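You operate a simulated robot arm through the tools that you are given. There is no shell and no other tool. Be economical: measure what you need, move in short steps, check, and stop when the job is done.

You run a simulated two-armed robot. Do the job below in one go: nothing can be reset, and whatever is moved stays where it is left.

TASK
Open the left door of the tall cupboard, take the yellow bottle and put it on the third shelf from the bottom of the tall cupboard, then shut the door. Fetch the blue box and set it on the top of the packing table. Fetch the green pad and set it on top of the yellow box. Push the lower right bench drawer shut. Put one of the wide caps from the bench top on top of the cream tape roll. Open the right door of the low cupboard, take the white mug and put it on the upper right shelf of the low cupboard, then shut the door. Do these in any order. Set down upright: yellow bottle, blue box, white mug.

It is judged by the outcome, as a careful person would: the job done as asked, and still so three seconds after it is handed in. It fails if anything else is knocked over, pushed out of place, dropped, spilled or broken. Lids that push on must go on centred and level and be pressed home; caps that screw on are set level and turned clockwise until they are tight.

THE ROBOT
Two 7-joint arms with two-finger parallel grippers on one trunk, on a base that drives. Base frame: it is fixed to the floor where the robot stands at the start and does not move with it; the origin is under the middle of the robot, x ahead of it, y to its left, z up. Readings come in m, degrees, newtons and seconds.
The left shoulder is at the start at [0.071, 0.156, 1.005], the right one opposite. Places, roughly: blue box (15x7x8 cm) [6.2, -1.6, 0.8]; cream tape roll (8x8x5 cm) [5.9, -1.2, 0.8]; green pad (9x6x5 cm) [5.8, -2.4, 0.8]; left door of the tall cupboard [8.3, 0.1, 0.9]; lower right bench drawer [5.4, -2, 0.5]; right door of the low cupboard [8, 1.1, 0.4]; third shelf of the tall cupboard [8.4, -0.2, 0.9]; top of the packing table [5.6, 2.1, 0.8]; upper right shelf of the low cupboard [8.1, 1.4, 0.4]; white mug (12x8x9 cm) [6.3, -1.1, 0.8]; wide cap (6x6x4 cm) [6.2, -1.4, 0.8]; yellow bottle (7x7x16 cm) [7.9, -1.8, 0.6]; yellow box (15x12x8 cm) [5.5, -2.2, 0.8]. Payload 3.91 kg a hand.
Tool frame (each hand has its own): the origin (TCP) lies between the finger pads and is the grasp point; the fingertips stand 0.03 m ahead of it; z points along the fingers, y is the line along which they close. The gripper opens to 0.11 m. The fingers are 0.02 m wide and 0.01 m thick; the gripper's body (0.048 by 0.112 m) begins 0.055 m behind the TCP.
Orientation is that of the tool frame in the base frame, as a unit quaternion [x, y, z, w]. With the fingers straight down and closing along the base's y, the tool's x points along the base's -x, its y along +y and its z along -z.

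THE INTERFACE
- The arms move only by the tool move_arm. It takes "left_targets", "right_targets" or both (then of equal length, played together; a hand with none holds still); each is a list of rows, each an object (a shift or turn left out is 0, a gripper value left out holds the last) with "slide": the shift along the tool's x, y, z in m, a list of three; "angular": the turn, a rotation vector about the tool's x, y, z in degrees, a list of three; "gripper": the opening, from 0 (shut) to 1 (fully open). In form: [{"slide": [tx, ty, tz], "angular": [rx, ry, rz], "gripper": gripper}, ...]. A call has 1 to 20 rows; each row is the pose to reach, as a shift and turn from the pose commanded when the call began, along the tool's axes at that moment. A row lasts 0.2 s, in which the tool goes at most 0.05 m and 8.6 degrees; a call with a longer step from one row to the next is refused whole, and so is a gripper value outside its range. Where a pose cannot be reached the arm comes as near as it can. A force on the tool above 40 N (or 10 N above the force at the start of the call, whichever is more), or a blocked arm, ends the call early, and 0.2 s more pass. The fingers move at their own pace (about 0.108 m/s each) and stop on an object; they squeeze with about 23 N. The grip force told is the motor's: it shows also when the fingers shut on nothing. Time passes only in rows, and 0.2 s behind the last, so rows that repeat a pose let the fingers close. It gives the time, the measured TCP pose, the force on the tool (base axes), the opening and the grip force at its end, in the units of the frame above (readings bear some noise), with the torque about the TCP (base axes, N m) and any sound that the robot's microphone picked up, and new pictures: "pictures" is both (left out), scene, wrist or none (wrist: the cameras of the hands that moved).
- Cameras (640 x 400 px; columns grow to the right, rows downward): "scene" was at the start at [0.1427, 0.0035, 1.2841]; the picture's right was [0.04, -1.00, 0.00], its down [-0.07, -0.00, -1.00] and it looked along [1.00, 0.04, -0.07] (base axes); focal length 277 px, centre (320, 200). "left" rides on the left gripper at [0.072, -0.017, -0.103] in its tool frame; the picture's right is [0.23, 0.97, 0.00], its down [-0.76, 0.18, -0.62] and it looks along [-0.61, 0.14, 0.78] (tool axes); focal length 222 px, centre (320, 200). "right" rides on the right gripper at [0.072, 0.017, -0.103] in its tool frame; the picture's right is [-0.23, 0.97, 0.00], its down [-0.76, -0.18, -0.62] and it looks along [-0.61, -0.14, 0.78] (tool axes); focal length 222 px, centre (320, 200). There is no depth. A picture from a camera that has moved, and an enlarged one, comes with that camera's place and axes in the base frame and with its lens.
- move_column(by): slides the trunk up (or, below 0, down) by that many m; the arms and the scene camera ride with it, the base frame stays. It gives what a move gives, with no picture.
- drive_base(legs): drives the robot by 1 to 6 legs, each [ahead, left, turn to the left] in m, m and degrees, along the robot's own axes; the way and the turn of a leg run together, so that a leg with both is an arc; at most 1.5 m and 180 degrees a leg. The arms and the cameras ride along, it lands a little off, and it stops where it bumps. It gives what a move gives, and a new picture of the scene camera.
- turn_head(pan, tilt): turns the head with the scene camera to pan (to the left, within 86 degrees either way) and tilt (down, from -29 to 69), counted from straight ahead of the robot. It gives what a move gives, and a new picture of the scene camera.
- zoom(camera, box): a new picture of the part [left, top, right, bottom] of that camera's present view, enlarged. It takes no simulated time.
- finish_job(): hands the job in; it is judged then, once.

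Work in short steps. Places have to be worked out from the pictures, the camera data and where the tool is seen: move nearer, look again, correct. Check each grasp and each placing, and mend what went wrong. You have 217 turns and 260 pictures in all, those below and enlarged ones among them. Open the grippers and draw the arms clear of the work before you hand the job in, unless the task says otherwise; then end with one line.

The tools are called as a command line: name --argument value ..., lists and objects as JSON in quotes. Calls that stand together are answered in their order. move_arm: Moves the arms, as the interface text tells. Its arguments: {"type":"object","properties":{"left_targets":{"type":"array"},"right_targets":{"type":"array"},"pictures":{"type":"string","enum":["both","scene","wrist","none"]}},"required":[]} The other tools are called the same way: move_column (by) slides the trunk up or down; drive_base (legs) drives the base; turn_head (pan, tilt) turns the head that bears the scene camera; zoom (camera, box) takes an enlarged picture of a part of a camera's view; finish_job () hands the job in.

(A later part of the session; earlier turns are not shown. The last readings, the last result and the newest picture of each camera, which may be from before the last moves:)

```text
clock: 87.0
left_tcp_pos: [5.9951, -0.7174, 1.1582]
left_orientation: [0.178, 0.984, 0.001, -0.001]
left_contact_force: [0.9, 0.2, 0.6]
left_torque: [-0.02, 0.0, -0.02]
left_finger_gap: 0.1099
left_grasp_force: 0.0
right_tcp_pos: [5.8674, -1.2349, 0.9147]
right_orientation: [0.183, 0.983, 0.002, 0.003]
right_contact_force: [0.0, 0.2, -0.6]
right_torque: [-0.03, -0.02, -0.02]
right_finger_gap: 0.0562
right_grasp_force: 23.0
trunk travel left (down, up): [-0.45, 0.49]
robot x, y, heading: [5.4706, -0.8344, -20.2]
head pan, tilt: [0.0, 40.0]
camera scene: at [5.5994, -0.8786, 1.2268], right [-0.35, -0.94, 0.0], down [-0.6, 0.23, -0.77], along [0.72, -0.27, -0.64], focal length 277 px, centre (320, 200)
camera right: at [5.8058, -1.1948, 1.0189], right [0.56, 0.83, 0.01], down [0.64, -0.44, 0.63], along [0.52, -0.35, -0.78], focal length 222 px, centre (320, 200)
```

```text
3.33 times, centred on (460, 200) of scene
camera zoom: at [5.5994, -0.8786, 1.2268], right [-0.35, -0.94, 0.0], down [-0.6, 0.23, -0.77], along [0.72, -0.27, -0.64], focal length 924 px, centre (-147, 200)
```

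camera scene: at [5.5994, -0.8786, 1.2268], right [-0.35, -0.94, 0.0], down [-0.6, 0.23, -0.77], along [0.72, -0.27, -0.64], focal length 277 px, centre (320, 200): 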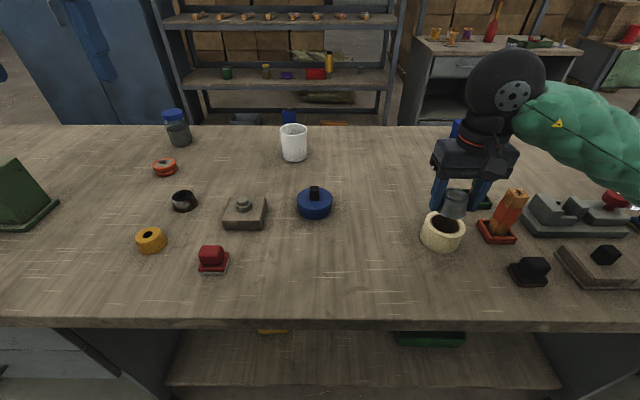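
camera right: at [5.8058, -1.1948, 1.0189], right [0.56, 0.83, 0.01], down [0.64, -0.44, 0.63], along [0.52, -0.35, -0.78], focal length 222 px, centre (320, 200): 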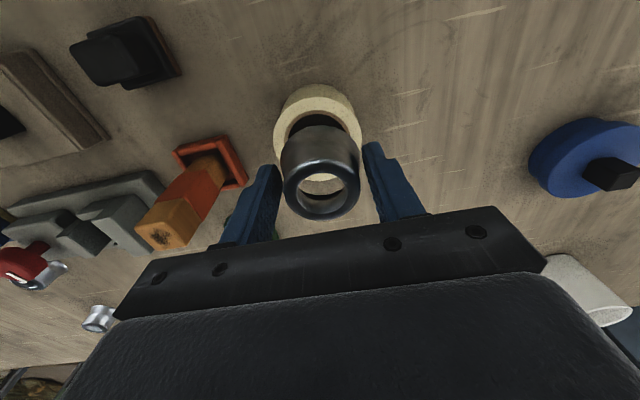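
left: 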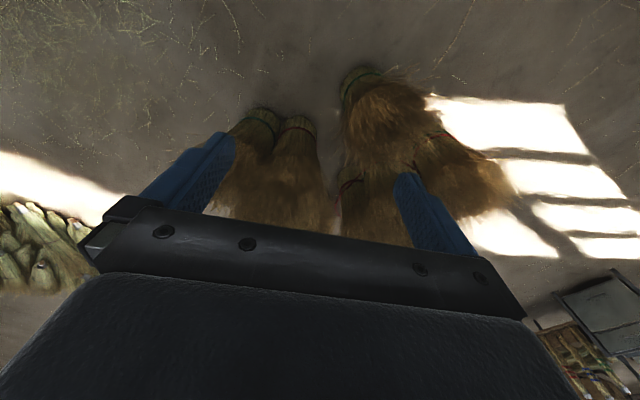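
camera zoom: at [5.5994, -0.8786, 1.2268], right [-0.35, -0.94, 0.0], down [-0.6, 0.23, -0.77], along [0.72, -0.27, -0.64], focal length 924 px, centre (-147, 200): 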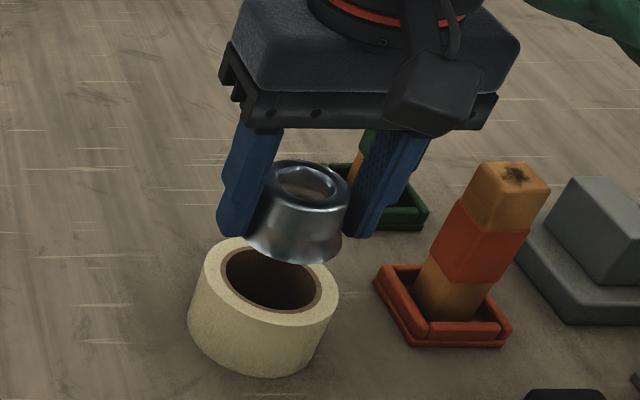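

Close. By same-camera comparison I shift 3 mm forward and descend 29 mm, then check contact.

move_arm --right_targets '[{"slide": [-0.003, -0.001, 0.015]}, {"slide": [-0.003, -0.001, 0.024]}, {"slide": [-0.003, -0.001, 0.029]}, {"slide": [-0.003, -0.001, 0.029]}]' --pictures "wrist"

zoom --camera "scene" --box '[380, 140, 540, 260]'

```text
clock: 88.0
left_tcp_pos: [5.9961, -0.7177, 1.1577]
left_orientation: [0.178, 0.984, 0.0, -0.001]
left_contact_force: [-0.1, -0.2, -1.0]
left_torque: [0.02, -0.01, 0.02]
left_finger_gap: 0.1099
left_grasp_force: 0.1
right_tcp_pos: [5.8714, -1.2368, 0.8857]
right_orientation: [0.183, 0.983, 0.003, 0.002]
right_contact_force: [0.1, 0.3, -0.5]
right_torque: [0.02, 0.01, 0.0]
right_finger_gap: 0.0559
right_grasp_force: 23.3
trunk travel left (down, up): [-0.45, 0.49]
robot x, y, heading: [5.4712, -0.8299, -20.6]
head pan, tilt: [0.0, 40.0]
camera right: at [5.8086, -1.1973, 0.9901], right [0.56, 0.83, 0.01], down [0.64, -0.44, 0.63], along [0.52, -0.35, -0.78], focal length 222 px, centre (320, 200)
```

right: 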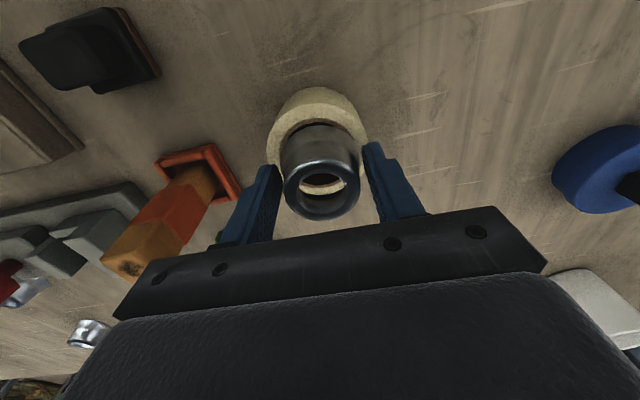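

```text
3.33 times, centred on (460, 200) of scene
camera zoom: at [5.5995, -0.8787, 1.2268], right [-0.35, -0.94, 0.0], down [-0.6, 0.23, -0.77], along [0.72, -0.27, -0.64], focal length 924 px, centre (-147, 200)
```

zoom: 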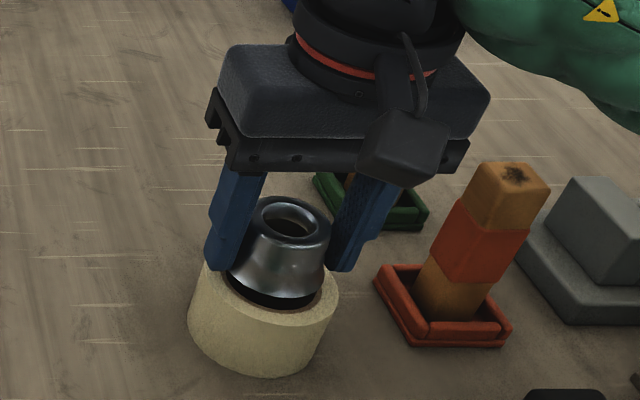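

Cap is right above the rim, well centred. I lower in small steps to feel for the rim contact.

move_arm --right_targets '[{"slide": [0, 0, 0.003]}, {"slide": [0, 0, 0.006]}, {"slide": [0, 0, 0.006]}]' --pictures "none"

zoom --camera "scene" --box '[410, 170, 500, 260]'

```text
clock: 88.8
left_tcp_pos: [5.9952, -0.7157, 1.1586]
left_orientation: [0.178, 0.984, -0.001, 0.0]
left_contact_force: [0.4, -0.4, -0.7]
left_torque: [0.02, 0.0, 0.01]
left_finger_gap: 0.1101
left_grasp_force: 0.0
right_tcp_pos: [5.8713, -1.2358, 0.8839]
right_orientation: [0.182, 0.983, 0.001, 0.004]
right_contact_force: [-0.2, 0.4, 0.5]
right_torque: [0.02, -0.03, 0.01]
right_finger_gap: 0.0563
right_grasp_force: 23.1
trunk travel left (down, up): [-0.45, 0.49]
robot x, y, heading: [5.4718, -0.8328, -20.7]
head pan, tilt: [0.0, 40.0]
```

```text
4.44 times, centred on (455, 215) of scene
camera zoom: at [5.6, -0.8767, 1.2277], right [-0.35, -0.94, 0.0], down [-0.6, 0.22, -0.77], along [0.72, -0.27, -0.64], focal length 1232 px, centre (-280, 133)
```

zoom: 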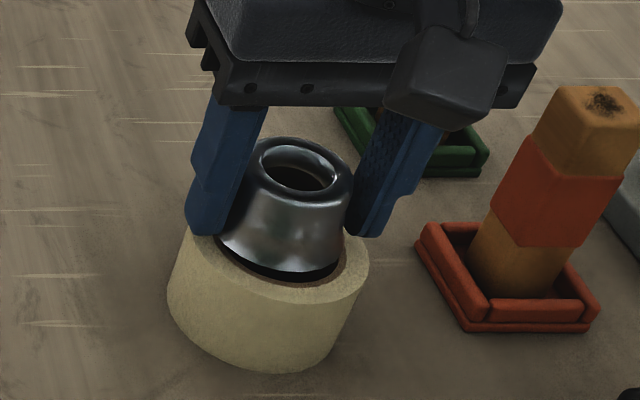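

The cap base and the roll's hole look similar in size, so before releasing I raise again and measure the hole in the wrist camera.

move_arm --right_targets '[{"slide": [0, 0, -0.04]}, {"slide": [0, 0, -0.08]}, {"slide": [-0.04, 0, -0.1]}, {"slide": [-0.04, 0, -0.1]}]' --pictures "none"

zoom --camera "right" --box '[240, 20, 400, 120]'

zoom --camera "scene" --box '[400, 140, 520, 260]'

```text
clock: 89.8
left_tcp_pos: [5.9947, -0.7181, 1.1595]
left_orientation: [0.178, 0.984, 0.0, 0.0]
left_contact_force: [-0.5, -0.5, 0.0]
left_torque: [0.03, -0.03, 0.02]
left_finger_gap: 0.1101
left_grasp_force: 0.2
right_tcp_pos: [5.9082, -1.2519, 0.9824]
right_orientation: [0.182, 0.983, 0.002, 0.003]
right_contact_force: [-0.4, -1.3, -0.6]
right_torque: [0.02, -0.01, 0.01]
right_finger_gap: 0.0534
right_grasp_force: 22.9
trunk travel left (down, up): [-0.45, 0.49]
robot x, y, heading: [5.4724, -0.8291, -20.5]
head pan, tilt: [0.0, 40.0]
```

```text
4.00 times, centred on (320, 70) of right
camera zoom: at [5.8451, -1.2125, 1.0855], right [0.56, 0.83, 0.01], down [0.64, -0.44, 0.63], along [0.52, -0.35, -0.78], focal length 888 px, centre (320, 720)
```

zoom: 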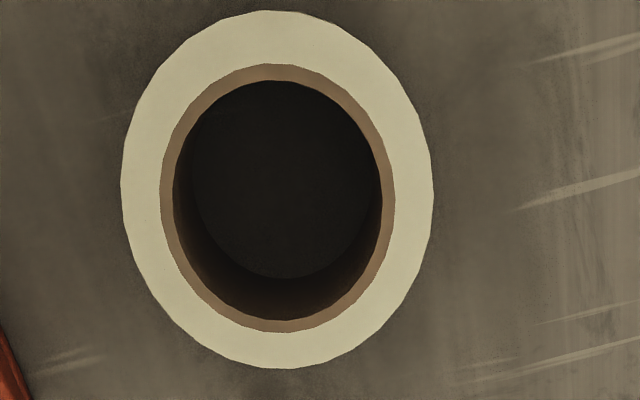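

```text
3.33 times, centred on (460, 200) of scene
camera zoom: at [5.5986, -0.8787, 1.2269], right [-0.35, -0.94, 0.0], down [-0.6, 0.23, -0.77], along [0.72, -0.27, -0.64], focal length 924 px, centre (-147, 200)
```

zoom: 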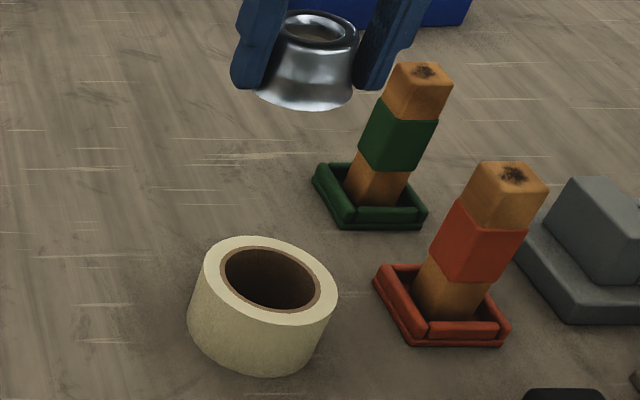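

The gap changed slightly (5.6→5.3 cm), so the cap may have shifted in the grip. I look at it closely in both cameras.

zoom --camera "right" --box '[220, 110, 420, 240]'

zoom --camera "scene" --box '[430, 110, 510, 180]'

```text
3.08 times, centred on (320, 175) of right
camera zoom: at [5.8451, -1.2125, 1.0855], right [0.56, 0.83, 0.01], down [0.64, -0.44, 0.63], along [0.52, -0.35, -0.78], focal length 684 px, centre (320, 277)
```

zoom: 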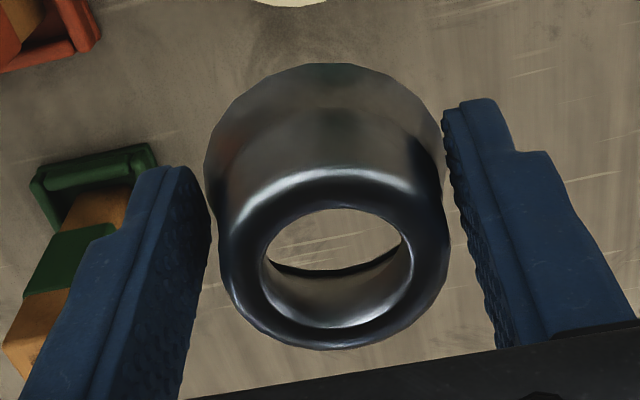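

```text
5.71 times, centred on (470, 145) of scene
camera zoom: at [5.5986, -0.8787, 1.2269], right [-0.35, -0.94, 0.0], down [-0.6, 0.23, -0.77], along [0.72, -0.27, -0.64], focal length 1584 px, centre (-537, 514)
```

zoom: 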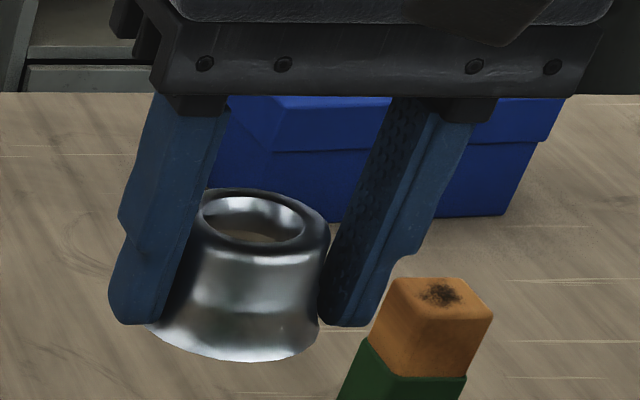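

The cap has slid ~8 mm forward in the grip (consistent with the smaller chord). I account for that: place with TCP at ≈(5.8625,-1.2346), down to 0.888, then verify.

move_arm --right_targets '[{"slide": [0.025, 0, 0]}, {"slide": [0.049, 0, 0.02]}, {"slide": [0.049, 0, 0.05]}, {"slide": [0.049, 0, 0.08]}, {"slide": [0.049, 0, 0.094]}, {"slide": [0.049, 0, 0.094]}]' --pictures "wrist"

zoom --camera "scene" --box '[410, 170, 500, 260]'

```text
clock: 91.2
left_tcp_pos: [5.996, -0.7172, 1.1578]
left_orientation: [0.178, 0.984, 0.001, -0.001]
left_contact_force: [0.1, 0.2, 0.6]
left_torque: [-0.01, -0.02, 0.02]
left_finger_gap: 0.1102
left_grasp_force: 0.0
right_tcp_pos: [5.8632, -1.2337, 0.8873]
right_orientation: [0.183, 0.983, 0.003, 0.004]
right_contact_force: [-0.6, -0.5, -1.2]
right_torque: [-0.01, 0.01, 0.01]
right_finger_gap: 0.0539
right_grasp_force: 22.7
trunk travel left (down, up): [-0.45, 0.49]
robot x, y, heading: [5.4765, -0.8292, -20.9]
head pan, tilt: [0.0, 40.0]
camera right: at [5.8007, -1.194, 0.9901], right [0.56, 0.83, 0.01], down [0.64, -0.44, 0.63], along [0.52, -0.35, -0.78], focal length 222 px, centre (320, 200)
```

right: 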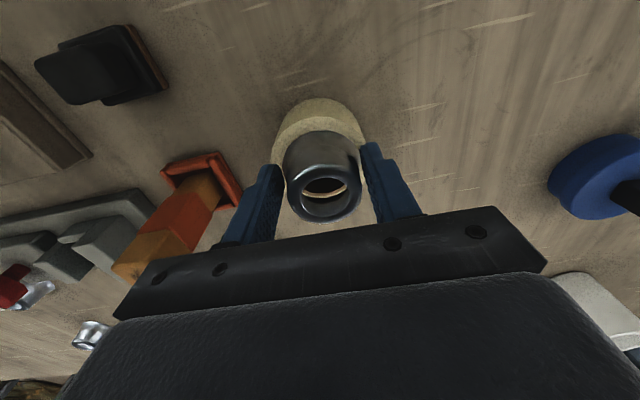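

```text
4.44 times, centred on (455, 215) of scene
camera zoom: at [5.5995, -0.8788, 1.2268], right [-0.35, -0.94, 0.0], down [-0.6, 0.23, -0.77], along [0.72, -0.27, -0.64], focal length 1232 px, centre (-280, 133)
```

zoom: 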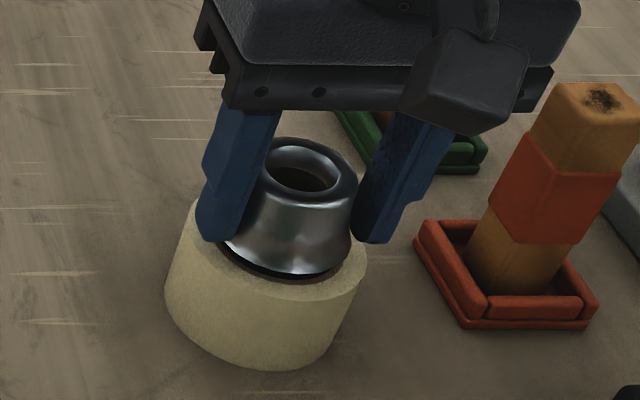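

Cap appears ~2 mm right and ~2 mm too far forward of the roll centre. I correct, lower to contact and release gently.

move_arm --right_targets '[{"slide": [0.002, 0.002, 0.002]}, {"slide": [0.002, 0.002, 0.0045]}, {"slide": [0.002, 0.002, 0.0045], "gripper": 0.56}, {"slide": [0.002, 0.002, 0.0045], "gripper": 0.62}, {"slide": [0.002, 0.002, 0.0045], "gripper": 0.62}]' --pictures "none"

zoom --camera "scene" --box '[410, 170, 500, 260]'

```text
clock: 92.5
left_tcp_pos: [5.9961, -0.7138, 1.1591]
left_orientation: [0.177, 0.984, 0.0, 0.0]
left_contact_force: [0.3, 0.2, -0.5]
left_torque: [0.0, 0.01, -0.03]
left_finger_gap: 0.11
left_grasp_force: 0.1
right_tcp_pos: [5.8607, -1.2292, 0.8863]
right_orientation: [0.185, 0.983, 0.001, 0.003]
right_contact_force: [0.9, -0.4, 0.1]
right_torque: [0.04, 0.02, 0.0]
right_finger_gap: 0.068
right_grasp_force: 0.0
trunk travel left (down, up): [-0.45, 0.49]
robot x, y, heading: [5.4707, -0.833, -20.8]
head pan, tilt: [0.0, 40.0]
```

```text
4.44 times, centred on (455, 215) of scene
camera zoom: at [5.5992, -0.8749, 1.2279], right [-0.35, -0.94, 0.0], down [-0.6, 0.22, -0.77], along [0.72, -0.27, -0.64], focal length 1232 px, centre (-280, 133)
```

zoom: 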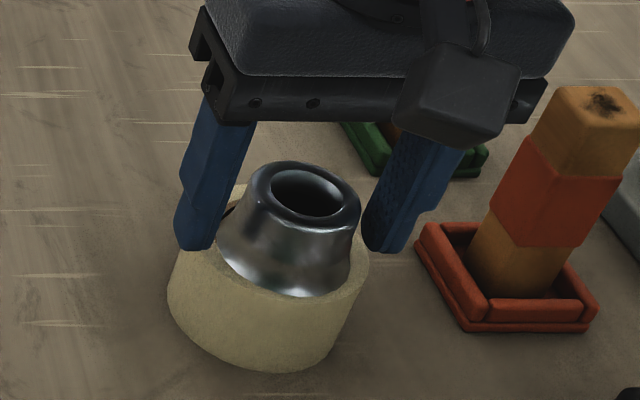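

The cap was released and sits on the rim. I raise the hand straight up and inspect.

move_arm --right_targets '[{"slide": [0, 0, -0.03]}, {"slide": [0, 0, -0.07]}, {"slide": [-0.03, 0, -0.1]}, {"slide": [-0.05, 0, -0.12]}, {"slide": [-0.05, 0, -0.12]}]' --pictures "none"

zoom --camera "scene" --box '[410, 180, 490, 260]'

zoom --camera "right" --box '[240, 20, 400, 140]'

```text
clock: 93.7
left_tcp_pos: [5.9968, -0.718, 1.1585]
left_orientation: [0.178, 0.984, 0.001, -0.001]
left_contact_force: [1.2, -0.7, 0.0]
left_torque: [-0.01, 0.0, 0.0]
left_finger_gap: 0.11
left_grasp_force: 0.0
right_tcp_pos: [5.9079, -1.2498, 1.0024]
right_orientation: [0.183, 0.983, 0.003, 0.003]
right_contact_force: [0.7, 0.3, 0.9]
right_torque: [-0.01, 0.01, 0.0]
right_finger_gap: 0.0682
right_grasp_force: 0.1
trunk travel left (down, up): [-0.45, 0.49]
robot x, y, heading: [5.4769, -0.8325, -20.5]
head pan, tilt: [0.0, 40.0]
```

```text
5.00 times, centred on (450, 220) of scene
camera zoom: at [5.5998, -0.8792, 1.2266], right [-0.35, -0.94, 0.0], down [-0.6, 0.23, -0.77], along [0.72, -0.27, -0.64], focal length 1386 px, centre (-330, 100)
```

zoom: 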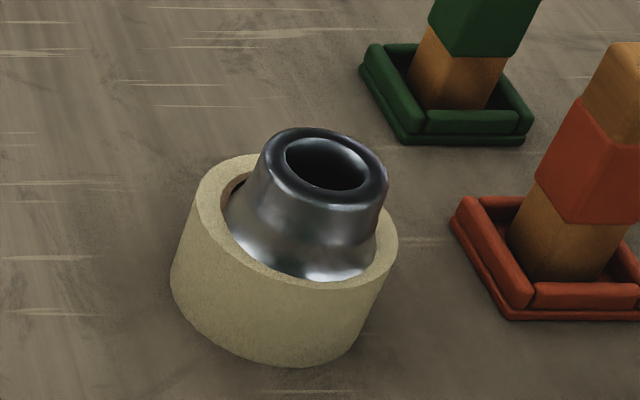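

```text
3.33 times, centred on (320, 80) of right
camera zoom: at [5.8464, -1.2104, 1.105], right [0.56, 0.83, 0.01], down [0.64, -0.44, 0.62], along [0.52, -0.35, -0.78], focal length 740 px, centre (320, 600)
```

zoom: 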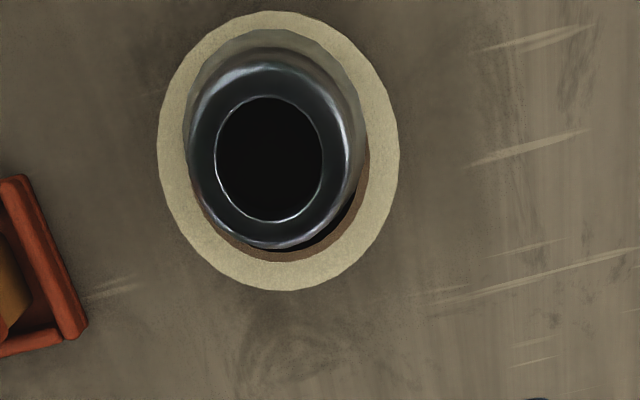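

The cap rests level on the rim, centre within ~3 mm of the roll axis. Next, the drawer and pad: I lift and tuck the right hand, and look to the right.

move_arm --right_targets '[{"slide": [0, 0, -0.04]}, {"slide": [0.0, 0, -0.09]}, {"slide": [0.04, 0, -0.12], "gripper": 0}, {"slide": [0.08, 0, -0.15], "gripper": 0}, {"slide": [0.1, 0, -0.19], "gripper": 0}, {"slide": [0.1, 0, -0.2], "gripper": 0}]' --pictures "none"

turn_head --pan -45 --tilt 40

```text
clock: 95.0
left_tcp_pos: [5.9948, -0.7178, 1.1576]
left_orientation: [0.178, 0.984, 0.001, -0.002]
left_contact_force: [-0.4, 0.0, 0.3]
left_torque: [0.02, -0.01, -0.01]
left_finger_gap: 0.1101
left_grasp_force: 0.0
right_tcp_pos: [5.8119, -1.2152, 1.2021]
right_orientation: [0.184, 0.983, 0.003, 0.003]
right_contact_force: [-0.5, 0.7, 0.8]
right_torque: [0.01, -0.01, 0.02]
right_finger_gap: 0.0
right_grasp_force: 22.6
trunk travel left (down, up): [-0.45, 0.49]
robot x, y, heading: [5.4726, -0.832, -20.5]
head pan, tilt: [0.0, 40.0]
```

```text
clock: 96.2
left_tcp_pos: [5.9964, -0.7175, 1.1588]
left_orientation: [0.178, 0.984, 0.001, -0.001]
left_contact_force: [0.5, 0.1, -0.9]
left_torque: [-0.02, 0.01, 0.02]
left_finger_gap: 0.1099
left_grasp_force: 0.1
right_tcp_pos: [5.8132, -1.2141, 1.2017]
right_orientation: [0.183, 0.983, 0.003, 0.003]
right_contact_force: [0.3, -0.8, -0.4]
right_torque: [0.02, -0.01, 0.01]
right_finger_gap: 0.0
right_grasp_force: 23.1
trunk travel left (down, up): [-0.45, 0.49]
robot x, y, heading: [5.4718, -0.8325, -20.7]
head pan, tilt: [-45.0, 40.0]
camera scene: at [5.5551, -0.9263, 1.2268], right [-0.91, -0.42, 0.0], down [-0.27, 0.58, -0.77], along [0.32, -0.7, -0.64], focal length 277 px, centre (320, 200)
```

scene: 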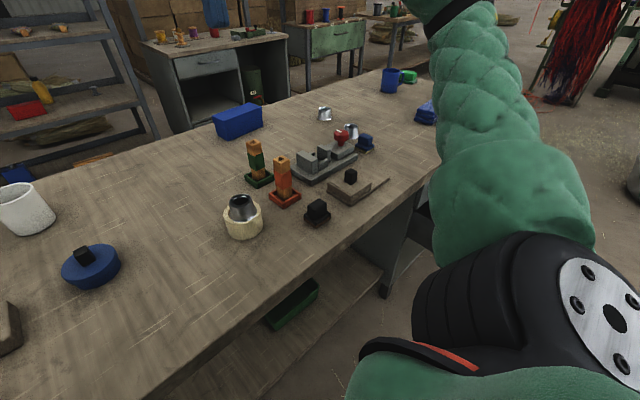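

Drawer front is out by ~17 cm at around s≈2.05 along the bench. I back off 0.27 m, slide right 0.62 m, and look at it.

drive_base --legs '[[-0.27, 0, 0], [0, -0.62, 0]]'

turn_head --pan -15 --tilt 50

```text
clock: 101.2
left_tcp_pos: [5.5246, -1.2029, 1.1592]
left_orientation: [0.176, 0.984, 0.001, -0.001]
left_contact_force: [-0.6, -0.3, 0.1]
left_torque: [0.01, 0.03, 0.04]
left_finger_gap: 0.11
left_grasp_force: 0.1
right_tcp_pos: [5.3431, -1.7007, 1.2019]
right_orientation: [0.182, 0.983, 0.003, 0.003]
right_contact_force: [0.1, -1.1, 0.1]
right_torque: [-0.03, -0.01, -0.01]
right_finger_gap: 0.0
right_grasp_force: 23.1
trunk travel left (down, up): [-0.45, 0.49]
robot x, y, heading: [5.0015, -1.3197, -20.2]
head pan, tilt: [-45.0, 40.0]
camera scene: at [5.0845, -1.4132, 1.2267], right [-0.91, -0.42, 0.0], down [-0.27, 0.58, -0.77], along [0.32, -0.7, -0.64], focal length 277 px, centre (320, 200)
```

scene: 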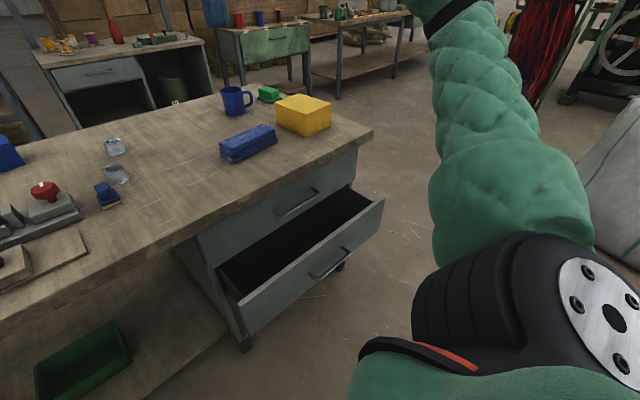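

```text
clock: 102.1
left_tcp_pos: [5.525, -1.2014, 1.1582]
left_orientation: [0.176, 0.984, 0.001, -0.001]
left_contact_force: [-0.3, 0.3, -0.4]
left_torque: [-0.01, -0.01, -0.01]
left_finger_gap: 0.1099
left_grasp_force: 0.1
right_tcp_pos: [5.344, -1.7013, 1.2016]
right_orientation: [0.182, 0.983, 0.003, 0.004]
right_contact_force: [-0.2, 0.0, 0.1]
right_torque: [-0.03, -0.01, 0.01]
right_finger_gap: 0.0003
right_grasp_force: 22.2
trunk travel left (down, up): [-0.45, 0.49]
robot x, y, heading: [5.0014, -1.3194, -20.1]
head pan, tilt: [-15.0, 50.0]
camera scene: at [5.112, -1.3799, 1.2126], right [-0.58, -0.82, 0.0], down [-0.62, 0.44, -0.64], along [0.52, -0.37, -0.77], focal length 277 px, centre (320, 200)
```

scene: 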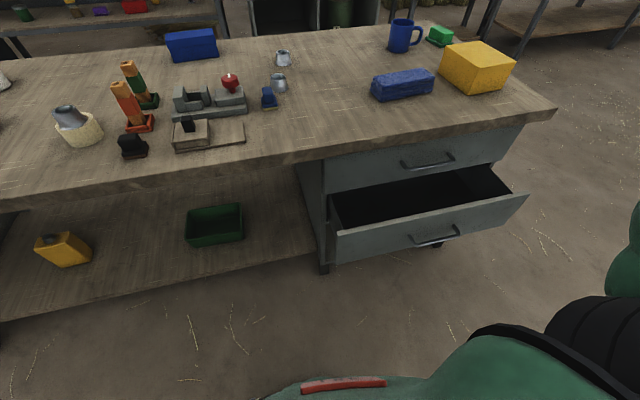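

Drawer front lies 0.50 m ahead, 0.17–0.76 m right, z 0.43–0.58. I move right 0.75 and back 0.2 so the left hand can push it squarely with room.

drive_base --legs '[[0, -0.75, 0], [-0.2, 0, 0]]'

turn_head --pan 15 --tilt 40

```text
clock: 107.4
left_tcp_pos: [5.0762, -1.8278, 1.16]
left_orientation: [0.173, 0.985, -0.001, 0.0]
left_contact_force: [-0.6, 0.6, 0.9]
left_torque: [-0.04, -0.06, 0.02]
left_finger_gap: 0.1098
left_grasp_force: 0.1
right_tcp_pos: [4.8973, -2.3252, 1.2021]
right_orientation: [0.179, 0.984, 0.002, 0.003]
right_contact_force: [0.0, 1.4, -0.5]
right_torque: [0.01, -0.05, 0.0]
right_finger_gap: 0.0
right_grasp_force: 23.1
trunk travel left (down, up): [-0.45, 0.49]
robot x, y, heading: [4.5542, -1.9426, -19.8]
head pan, tilt: [-15.0, 50.0]
camera scene: at [4.6634, -2.0069, 1.2128], right [-0.57, -0.82, 0.0], down [-0.63, 0.44, -0.64], along [0.53, -0.37, -0.77], focal length 277 px, centre (320, 200)
```

scene: 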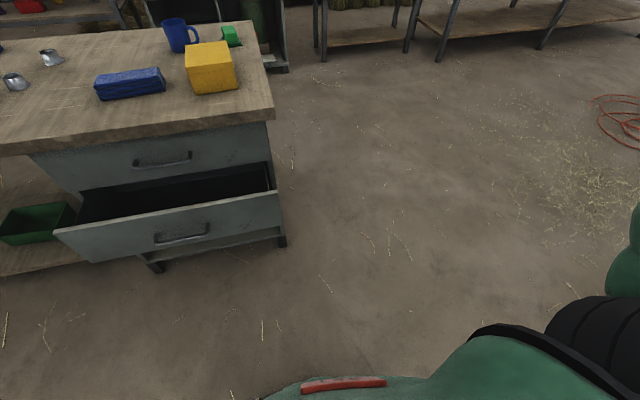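

```text
clock: 108.3
left_tcp_pos: [5.0768, -1.8267, 1.1585]
left_orientation: [0.174, 0.985, 0.001, 0.0]
left_contact_force: [-0.2, 0.1, 1.2]
left_torque: [-0.01, 0.02, -0.01]
left_finger_gap: 0.1099
left_grasp_force: 0.1
right_tcp_pos: [4.8972, -2.327, 1.2012]
right_orientation: [0.178, 0.984, 0.003, 0.003]
right_contact_force: [-0.4, -0.7, 0.4]
right_torque: [0.03, -0.01, 0.0]
right_finger_gap: 0.0002
right_grasp_force: 23.5
trunk travel left (down, up): [-0.45, 0.49]
robot x, y, heading: [4.555, -1.9466, -19.7]
head pan, tilt: [15.0, 40.0]
camera scene: at [4.6862, -1.9707, 1.2268], right [-0.09, -1.0, 0.0], down [-0.64, 0.06, -0.77], along [0.76, -0.07, -0.64], focal length 277 px, centre (320, 200)
```

scene: 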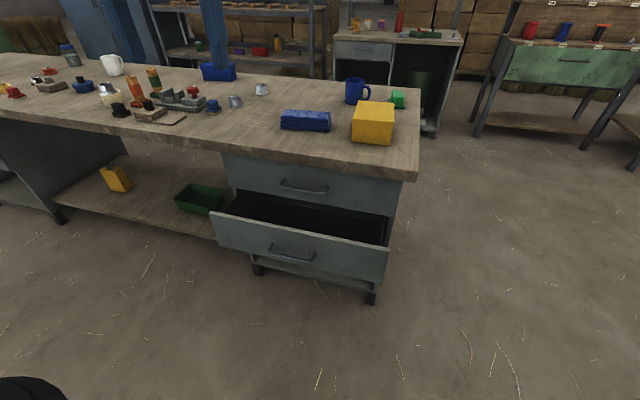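

The drawer front centre is ~0.68 m ahead, 0.26 m left: straight ahead of the left hand. I lower the trunk, then lower and tilt the closed left hand forward, aimed just right of the handle.

move_column --by -0.42

move_arm --left_targets '[{"slide": [0, -0.02, 0.02], "angular": [0, -7, 0], "gripper": 0}, {"slide": [0, -0.04, 0.05], "angular": [0, -14, 0], "gripper": 0}, {"slide": [0, -0.06, 0.08], "angular": [0, -21, 0], "gripper": 0}, {"slide": [0, -0.08, 0.11], "angular": [0, -28, 0], "gripper": 0}, {"slide": [0, -0.1, 0.14], "angular": [0, -36, 0], "gripper": 0}, {"slide": [0, -0.12, 0.17], "angular": [0, -44, 0], "gripper": 0}, {"slide": [0, -0.13, 0.2], "angular": [0, -52, 0], "gripper": 0}, {"slide": [0, -0.13, 0.22], "angular": [0, -60, 0], "gripper": 0}, {"slide": [0, -0.13, 0.22], "angular": [0, -60, 0], "gripper": 0}]' --pictures "scene"

```text
refused: -0.42 is not a number from -0.4 to 0.4
```

```text
clock: 110.3
left_tcp_pos: [5.1509, -2.0566, 0.9692]
left_orientation: [0.151, 0.853, -0.086, 0.492]
left_contact_force: [0.3, -0.5, -0.1]
left_torque: [-0.01, -0.02, 0.02]
left_finger_gap: 0.0
left_grasp_force: 23.0
left hand out of reach, approached as far as the arm can: row 4, 5, 6, 7, 8, 9
right_tcp_pos: [4.8982, -2.327, 1.2005]
right_orientation: [0.179, 0.984, 0.003, 0.003]
right_contact_force: [-0.6, 0.3, 0.8]
right_torque: [-0.02, -0.03, 0.03]
right_finger_gap: 0.0001
right_grasp_force: 23.1
trunk travel left (down, up): [-0.45, 0.49]
robot x, y, heading: [4.5538, -1.9487, -20.1]
head pan, tilt: [15.0, 40.0]
camera scene: at [4.6859, -1.9708, 1.2268], right [-0.09, -1.0, 0.0], down [-0.64, 0.06, -0.77], along [0.76, -0.07, -0.64], focal length 277 px, centre (320, 200)
```

scene: 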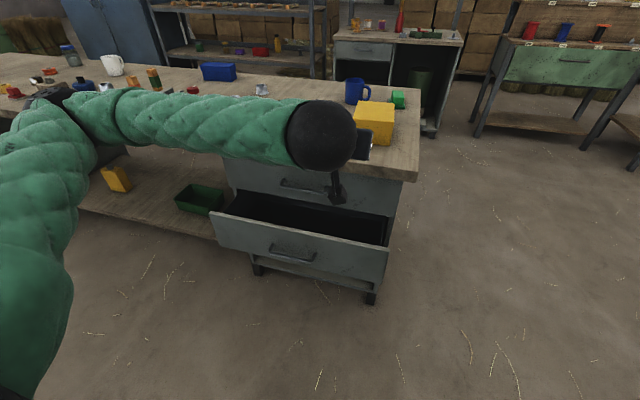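

The tilted hand ended at 0.60 m ahead, higher than asked. Lowering the column 0.4 m brings it to z≈0.57, just in front of the drawer.

move_column --by -0.4

move_arm --left_targets '[{"slide": [0, 0, 0]}]' --pictures "both"

```text
clock: 114.1
left_tcp_pos: [5.1512, -2.0569, 0.5689]
left_orientation: [0.15, 0.853, -0.086, 0.492]
left_contact_force: [-0.5, -0.1, 0.1]
left_torque: [0.02, 0.01, 0.01]
left_finger_gap: 0.0
left_grasp_force: 23.1
right_tcp_pos: [4.8987, -2.3268, 0.801]
right_orientation: [0.179, 0.984, 0.003, 0.003]
right_contact_force: [-0.3, 0.3, -0.7]
right_torque: [0.0, -0.01, 0.0]
right_finger_gap: 0.0
right_grasp_force: 22.8
trunk travel left (down, up): [-0.05, 0.89]
robot x, y, heading: [4.5567, -1.9455, -20.2]
head pan, tilt: [15.0, 40.0]
```

```text
clock: 114.5
left_tcp_pos: [5.1511, -2.055, 0.5697]
left_orientation: [0.151, 0.853, -0.087, 0.492]
left_contact_force: [0.8, -0.1, -0.3]
left_torque: [-0.02, 0.01, -0.03]
left_finger_gap: 0.0
left_grasp_force: 23.1
right_tcp_pos: [4.8985, -2.3267, 0.8011]
right_orientation: [0.179, 0.984, 0.002, 0.003]
right_contact_force: [-0.3, -0.1, 0.2]
right_torque: [0.01, 0.02, -0.01]
right_finger_gap: 0.0
right_grasp_force: 22.6
trunk travel left (down, up): [-0.05, 0.89]
robot x, y, heading: [4.5542, -1.9477, -19.8]
head pan, tilt: [15.0, 40.0]
camera scene: at [4.6862, -1.9707, 0.8268], right [-0.09, -1.0, 0.0], down [-0.64, 0.06, -0.77], along [0.76, -0.07, -0.64], focal length 277 px, centre (320, 200)
camera left: at [5.0267, -2.0276, 0.5576], right [0.23, 0.95, -0.2], down [-0.09, 0.22, 0.97], along [0.97, -0.2, 0.13], focal length 222 px, centre (320, 200)
```

scene: 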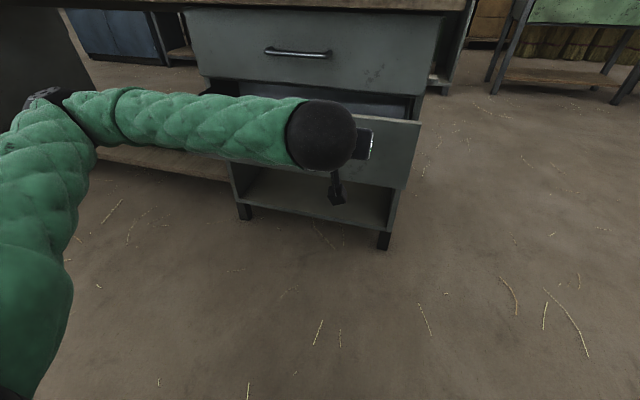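
left: 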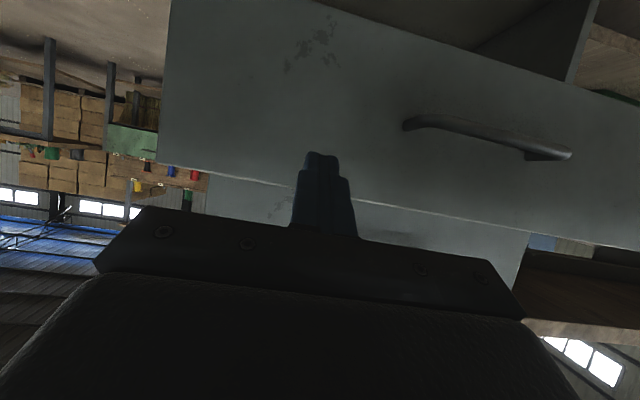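

The fingertips face the front panel right of the handle. I lower 4 cm then push forward horizontally up to 18 cm.

move_arm --left_targets '[{"slide": [0.035, 0, 0.02]}, {"slide": [0.02, 0, 0.046]}, {"slide": [0.005, 0, 0.072]}, {"slide": [-0.01, 0, 0.098]}, {"slide": [-0.025, 0, 0.124]}, {"slide": [-0.04, 0, 0.15]}, {"slide": [-0.055, 0, 0.176]}]' --pictures "both"

```text
clock: 116.1
left_tcp_pos: [5.3196, -2.1192, 0.527]
left_orientation: [0.149, 0.854, -0.085, 0.491]
left_contact_force: [0.2, 0.2, -0.3]
left_torque: [0.01, 0.04, 0.02]
left_finger_gap: 0.0
left_grasp_force: 23.2
left hand out of reach, approached as far as the arm can: row 1
right_tcp_pos: [4.8971, -2.3256, 0.8019]
right_orientation: [0.179, 0.984, 0.004, 0.003]
right_contact_force: [0.8, 0.5, 0.5]
right_torque: [0.01, 0.03, 0.02]
right_finger_gap: 0.0
right_grasp_force: 22.7
trunk travel left (down, up): [-0.05, 0.89]
robot x, y, heading: [4.5505, -1.949, -19.9]
head pan, tilt: [15.0, 40.0]
camera scene: at [4.6862, -1.9705, 0.8268], right [-0.09, -1.0, 0.0], down [-0.64, 0.06, -0.77], along [0.76, -0.07, -0.64], focal length 277 px, centre (320, 200)
camera left: at [5.1952, -2.09, 0.5166], right [0.23, 0.95, -0.2], down [-0.09, 0.22, 0.97], along [0.97, -0.2, 0.13], focal length 222 px, centre (320, 200)
```

scene: 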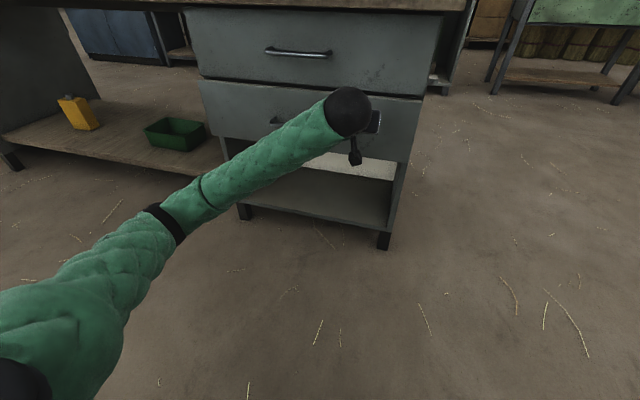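
left: 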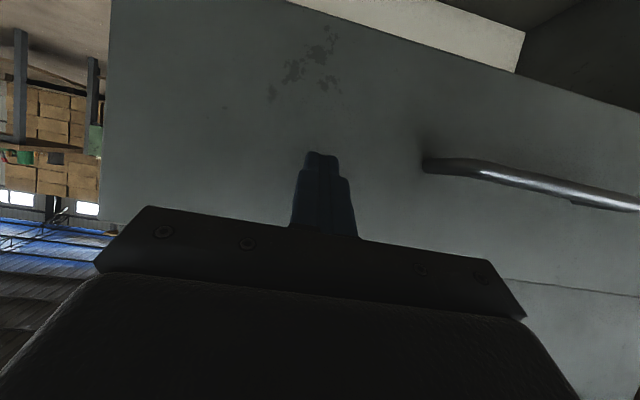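

The drawer looks nearly flush. I push a few more centimetres until I feel it home.

move_arm --left_targets '[{"slide": [-0.01, 0, 0.0173]}, {"slide": [-0.02, 0, 0.0346]}, {"slide": [-0.03, 0, 0.052]}]' --pictures "scene"

```text
clock: 116.7
left_tcp_pos: [5.3483, -2.1295, 0.5283]
left_orientation: [0.151, 0.854, -0.085, 0.491]
left_contact_force: [-8.9, 3.3, 0.1]
left_torque: [0.02, 0.04, -0.01]
left_finger_gap: 0.0
left_grasp_force: 23.1
right_tcp_pos: [4.8968, -2.3254, 0.8014]
right_orientation: [0.179, 0.984, 0.003, 0.002]
right_contact_force: [0.1, -0.2, 0.7]
right_torque: [-0.02, 0.0, -0.01]
right_finger_gap: 0.0003
right_grasp_force: 23.3
trunk travel left (down, up): [-0.05, 0.89]
robot x, y, heading: [4.5506, -1.9463, -19.7]
head pan, tilt: [15.0, 40.0]
stopped in row 2 (left hand): the force on the tool passed its limit at 154 N (the readings are from after the stop); the commanded pose is now the measured one
camera scene: at [4.6859, -1.9705, 0.8268], right [-0.09, -1.0, 0.0], down [-0.64, 0.06, -0.77], along [0.76, -0.07, -0.64], focal length 277 px, centre (320, 200)
```

scene: 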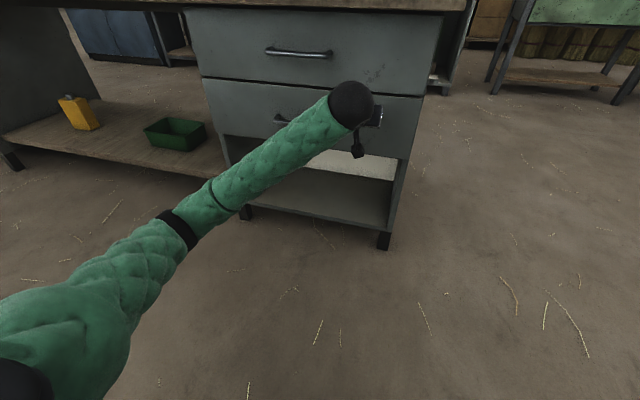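

Hard stop felt: drawer is home. I withdraw the hand, raise the trunk, and right the left hand.

move_arm --left_targets '[{"slide": [0.02, 0, -0.035]}, {"slide": [0.04, 0, -0.07]}, {"slide": [0.06, 0, -0.105]}, {"slide": [0.07, 0, -0.12]}]' --pictures "none"

move_column --by 0.4

move_arm --left_targets '[{"slide": [0, 0, 0], "angular": [0, 8, 0]}, {"slide": [0, 0.02, -0.02], "angular": [0, 16, 0]}, {"slide": [0, 0.04, -0.05], "angular": [0, 24, 0]}, {"slide": [0, 0.06, -0.08], "angular": [0, 32, 0]}, {"slide": [0, 0.08, -0.11], "angular": [0, 40, 0]}, {"slide": [0, 0.1, -0.14], "angular": [0, 48, 0]}, {"slide": [0.02, 0.12, -0.16], "angular": [0, 56, 0]}, {"slide": [0.02, 0.13, -0.19], "angular": [0, 60, 0]}, {"slide": [0.02, 0.13, -0.2], "angular": [0, 60, 0]}]' --pictures "scene"

```text
clock: 117.7
left_tcp_pos: [5.2186, -2.081, 0.5275]
left_orientation: [0.151, 0.854, -0.085, 0.49]
left_contact_force: [0.5, -0.3, -0.2]
left_torque: [-0.02, 0.0, 0.01]
left_finger_gap: 0.0
left_grasp_force: 22.8
right_tcp_pos: [4.8981, -2.3272, 0.8018]
right_orientation: [0.179, 0.984, 0.003, 0.003]
right_contact_force: [0.6, 0.0, 0.1]
right_torque: [0.0, -0.01, -0.02]
right_finger_gap: 0.0
right_grasp_force: 22.6
trunk travel left (down, up): [-0.05, 0.89]
robot x, y, heading: [4.5516, -1.9496, -19.9]
head pan, tilt: [15.0, 40.0]
```

```text
clock: 121.6
left_tcp_pos: [5.2195, -2.0809, 0.9266]
left_orientation: [0.152, 0.854, -0.086, 0.49]
left_contact_force: [1.5, -0.7, 0.9]
left_torque: [0.01, 0.01, -0.02]
left_finger_gap: 0.0
left_grasp_force: 23.1
right_tcp_pos: [4.8981, -2.3264, 1.2019]
right_orientation: [0.179, 0.984, 0.003, 0.002]
right_contact_force: [-0.4, -0.4, 0.2]
right_torque: [-0.02, -0.01, 0.02]
right_finger_gap: 0.0002
right_grasp_force: 22.9
trunk travel left (down, up): [-0.45, 0.49]
robot x, y, heading: [4.5508, -1.9462, -20.0]
head pan, tilt: [15.0, 40.0]
```

```text
clock: 123.6
left_tcp_pos: [5.0925, -1.8967, 1.0115]
left_orientation: [0.174, 0.985, 0.002, -0.003]
left_contact_force: [0.0, 0.1, -0.4]
left_torque: [0.0, 0.01, -0.05]
left_finger_gap: 0.0
left_grasp_force: 22.8
right_tcp_pos: [4.8986, -2.3262, 1.2032]
right_orientation: [0.178, 0.984, 0.003, 0.002]
right_contact_force: [0.9, -1.1, 0.0]
right_torque: [0.01, 0.01, -0.01]
right_finger_gap: 0.0
right_grasp_force: 23.2
trunk travel left (down, up): [-0.45, 0.49]
robot x, y, heading: [4.5543, -1.945, -20.0]
head pan, tilt: [15.0, 40.0]
camera scene: at [4.6867, -1.9705, 1.2267], right [-0.09, -1.0, 0.0], down [-0.64, 0.06, -0.77], along [0.76, -0.07, -0.64], focal length 277 px, centre (320, 200)
```

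scene: 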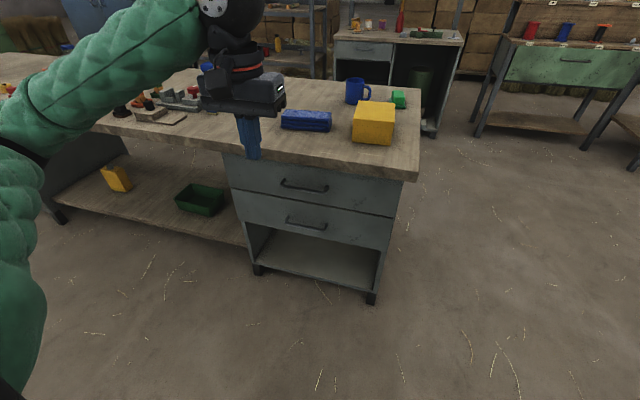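

Drawer flush. Now I raise the left hand and drive to the bench end so the right hand can reach the pad and yellow box.

move_arm --left_targets '[{"slide": [0.03, 0, -0.035], "gripper": 1}, {"slide": [0.05, 0.03, -0.07]}, {"slide": [0.07, 0.05, -0.11]}, {"slide": [0.08, 0.07, -0.15]}, {"slide": [0.08, 0.08, -0.19]}]' --right_targets '[{"gripper": 1}, {"gripper": 1}, {"gripper": 1}, {"gripper": 1}, {"gripper": 1}]' --pictures "none"

drive_base --legs '[[0.45, 0.25, 0]]'

turn_head --pan -10 --tilt 45

```text
refused: row 2 steps farther than a row can; nothing moved
```

```text
clock: 126.6
left_tcp_pos: [5.603, -1.8138, 1.0111]
left_orientation: [0.174, 0.985, 0.001, -0.002]
left_contact_force: [-0.4, 0.3, 0.0]
left_torque: [-0.03, 0.02, 0.02]
left_finger_gap: 0.0
left_grasp_force: 22.6
right_tcp_pos: [5.4108, -2.2444, 1.2022]
right_orientation: [0.179, 0.984, 0.004, 0.002]
right_contact_force: [0.7, -0.8, 1.0]
right_torque: [0.01, 0.02, -0.01]
right_finger_gap: 0.0
right_grasp_force: 23.3
trunk travel left (down, up): [-0.45, 0.49]
robot x, y, heading: [5.0702, -1.8631, -19.8]
head pan, tilt: [15.0, 40.0]
camera scene: at [5.1988, -1.8891, 1.2266], right [-0.09, -1.0, 0.0], down [-0.64, 0.06, -0.77], along [0.76, -0.07, -0.64], focal length 277 px, centre (320, 200)
```

scene: 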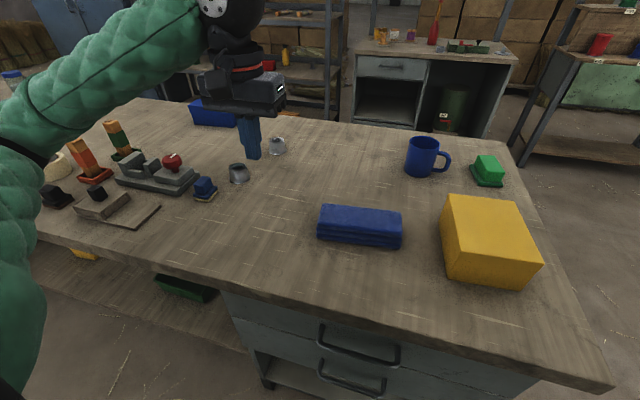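

```text
clock: 127.5
left_tcp_pos: [5.6022, -1.8146, 1.0104]
left_orientation: [0.174, 0.985, 0.001, -0.002]
left_contact_force: [-0.1, -0.1, 0.8]
left_torque: [0.0, -0.02, 0.02]
left_finger_gap: 0.0002
left_grasp_force: 22.9
right_tcp_pos: [5.4102, -2.2463, 1.2013]
right_orientation: [0.178, 0.984, 0.003, 0.003]
right_contact_force: [-0.1, 0.2, -0.2]
right_torque: [0.01, 0.02, -0.01]
right_finger_gap: 0.0
right_grasp_force: 23.0
trunk travel left (down, up): [-0.45, 0.49]
robot x, y, heading: [5.0665, -1.8644, -20.1]
head pan, tilt: [-10.0, 45.0]
camera scene: at [5.1838, -1.9224, 1.2195], right [-0.5, -0.87, 0.0], down [-0.61, 0.35, -0.71], along [0.61, -0.35, -0.71], focal length 277 px, centre (320, 200)
```

scene: 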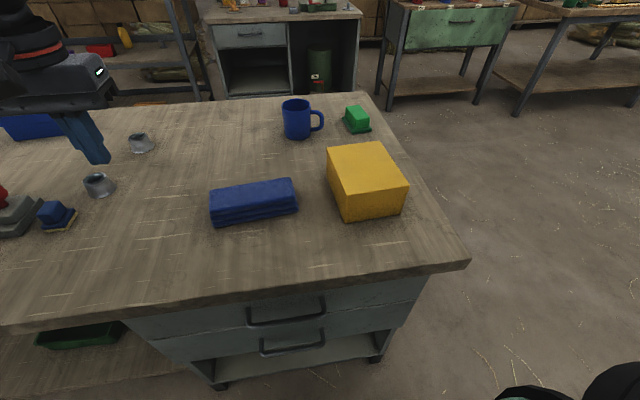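

Pad ≈(5.762,-2.381), yellow box top centre ≈(5.51,-2.219). I zoom for shape and orientation.

zoom --camera "scene" --box '[280, 85, 420, 235]'

```text
2.67 times, centred on (350, 160) of scene
camera zoom: at [5.1838, -1.9224, 1.2195], right [-0.5, -0.87, 0.0], down [-0.61, 0.35, -0.71], along [0.61, -0.35, -0.71], focal length 739 px, centre (240, 307)
```

zoom: 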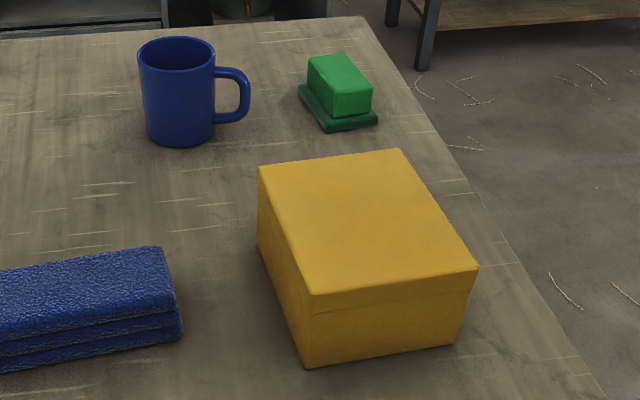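

Pad: 9×6 cm plate with a narrower block on top, long axis heading ≈-16°, centre ≈(5.767,-2.386). I bring the open right hand over it at z≈1.0, and raise the left one.

move_arm --left_targets '[{"slide": [0.02, 0, -0.035], "gripper": 1}, {"slide": [0.04, 0.02, -0.07]}, {"slide": [0.06, 0.04, -0.1]}, {"slide": [0.08, 0.06, -0.13]}, {"slide": [0.08, 0.08, -0.16]}, {"slide": [0.08, 0.08, -0.16]}, {"slide": [0.08, 0.08, -0.16]}, {"slide": [0.08, 0.08, -0.16]}, {"slide": [0.08, 0.08, -0.16]}, {"slide": [0.08, 0.08, -0.16]}]' --right_targets '[{"slide": [-0.045, 0, 0], "gripper": 1}, {"slide": [-0.09, 0, 0]}, {"slide": [-0.135, 0, 0]}, {"slide": [-0.18, 0, 0], "angular": [0, 0, -2]}, {"slide": [-0.22, 0, 0.02], "angular": [0, 0, -4.5]}, {"slide": [-0.26, 0, 0.04], "angular": [0, 0, -4.5]}, {"slide": [-0.3, 0, 0.07], "angular": [0, 0, -4.5]}, {"slide": [-0.34, -0.006, 0.1], "angular": [0, 0, -4.5]}, {"slide": [-0.37, -0.006, 0.14], "angular": [0, 0, -4.5]}, {"slide": [-0.383, -0.006, 0.18], "angular": [0, 0, -4.5]}]' --pictures "both"

```text
refused: row 8 steps farther than a row can; nothing moved
```

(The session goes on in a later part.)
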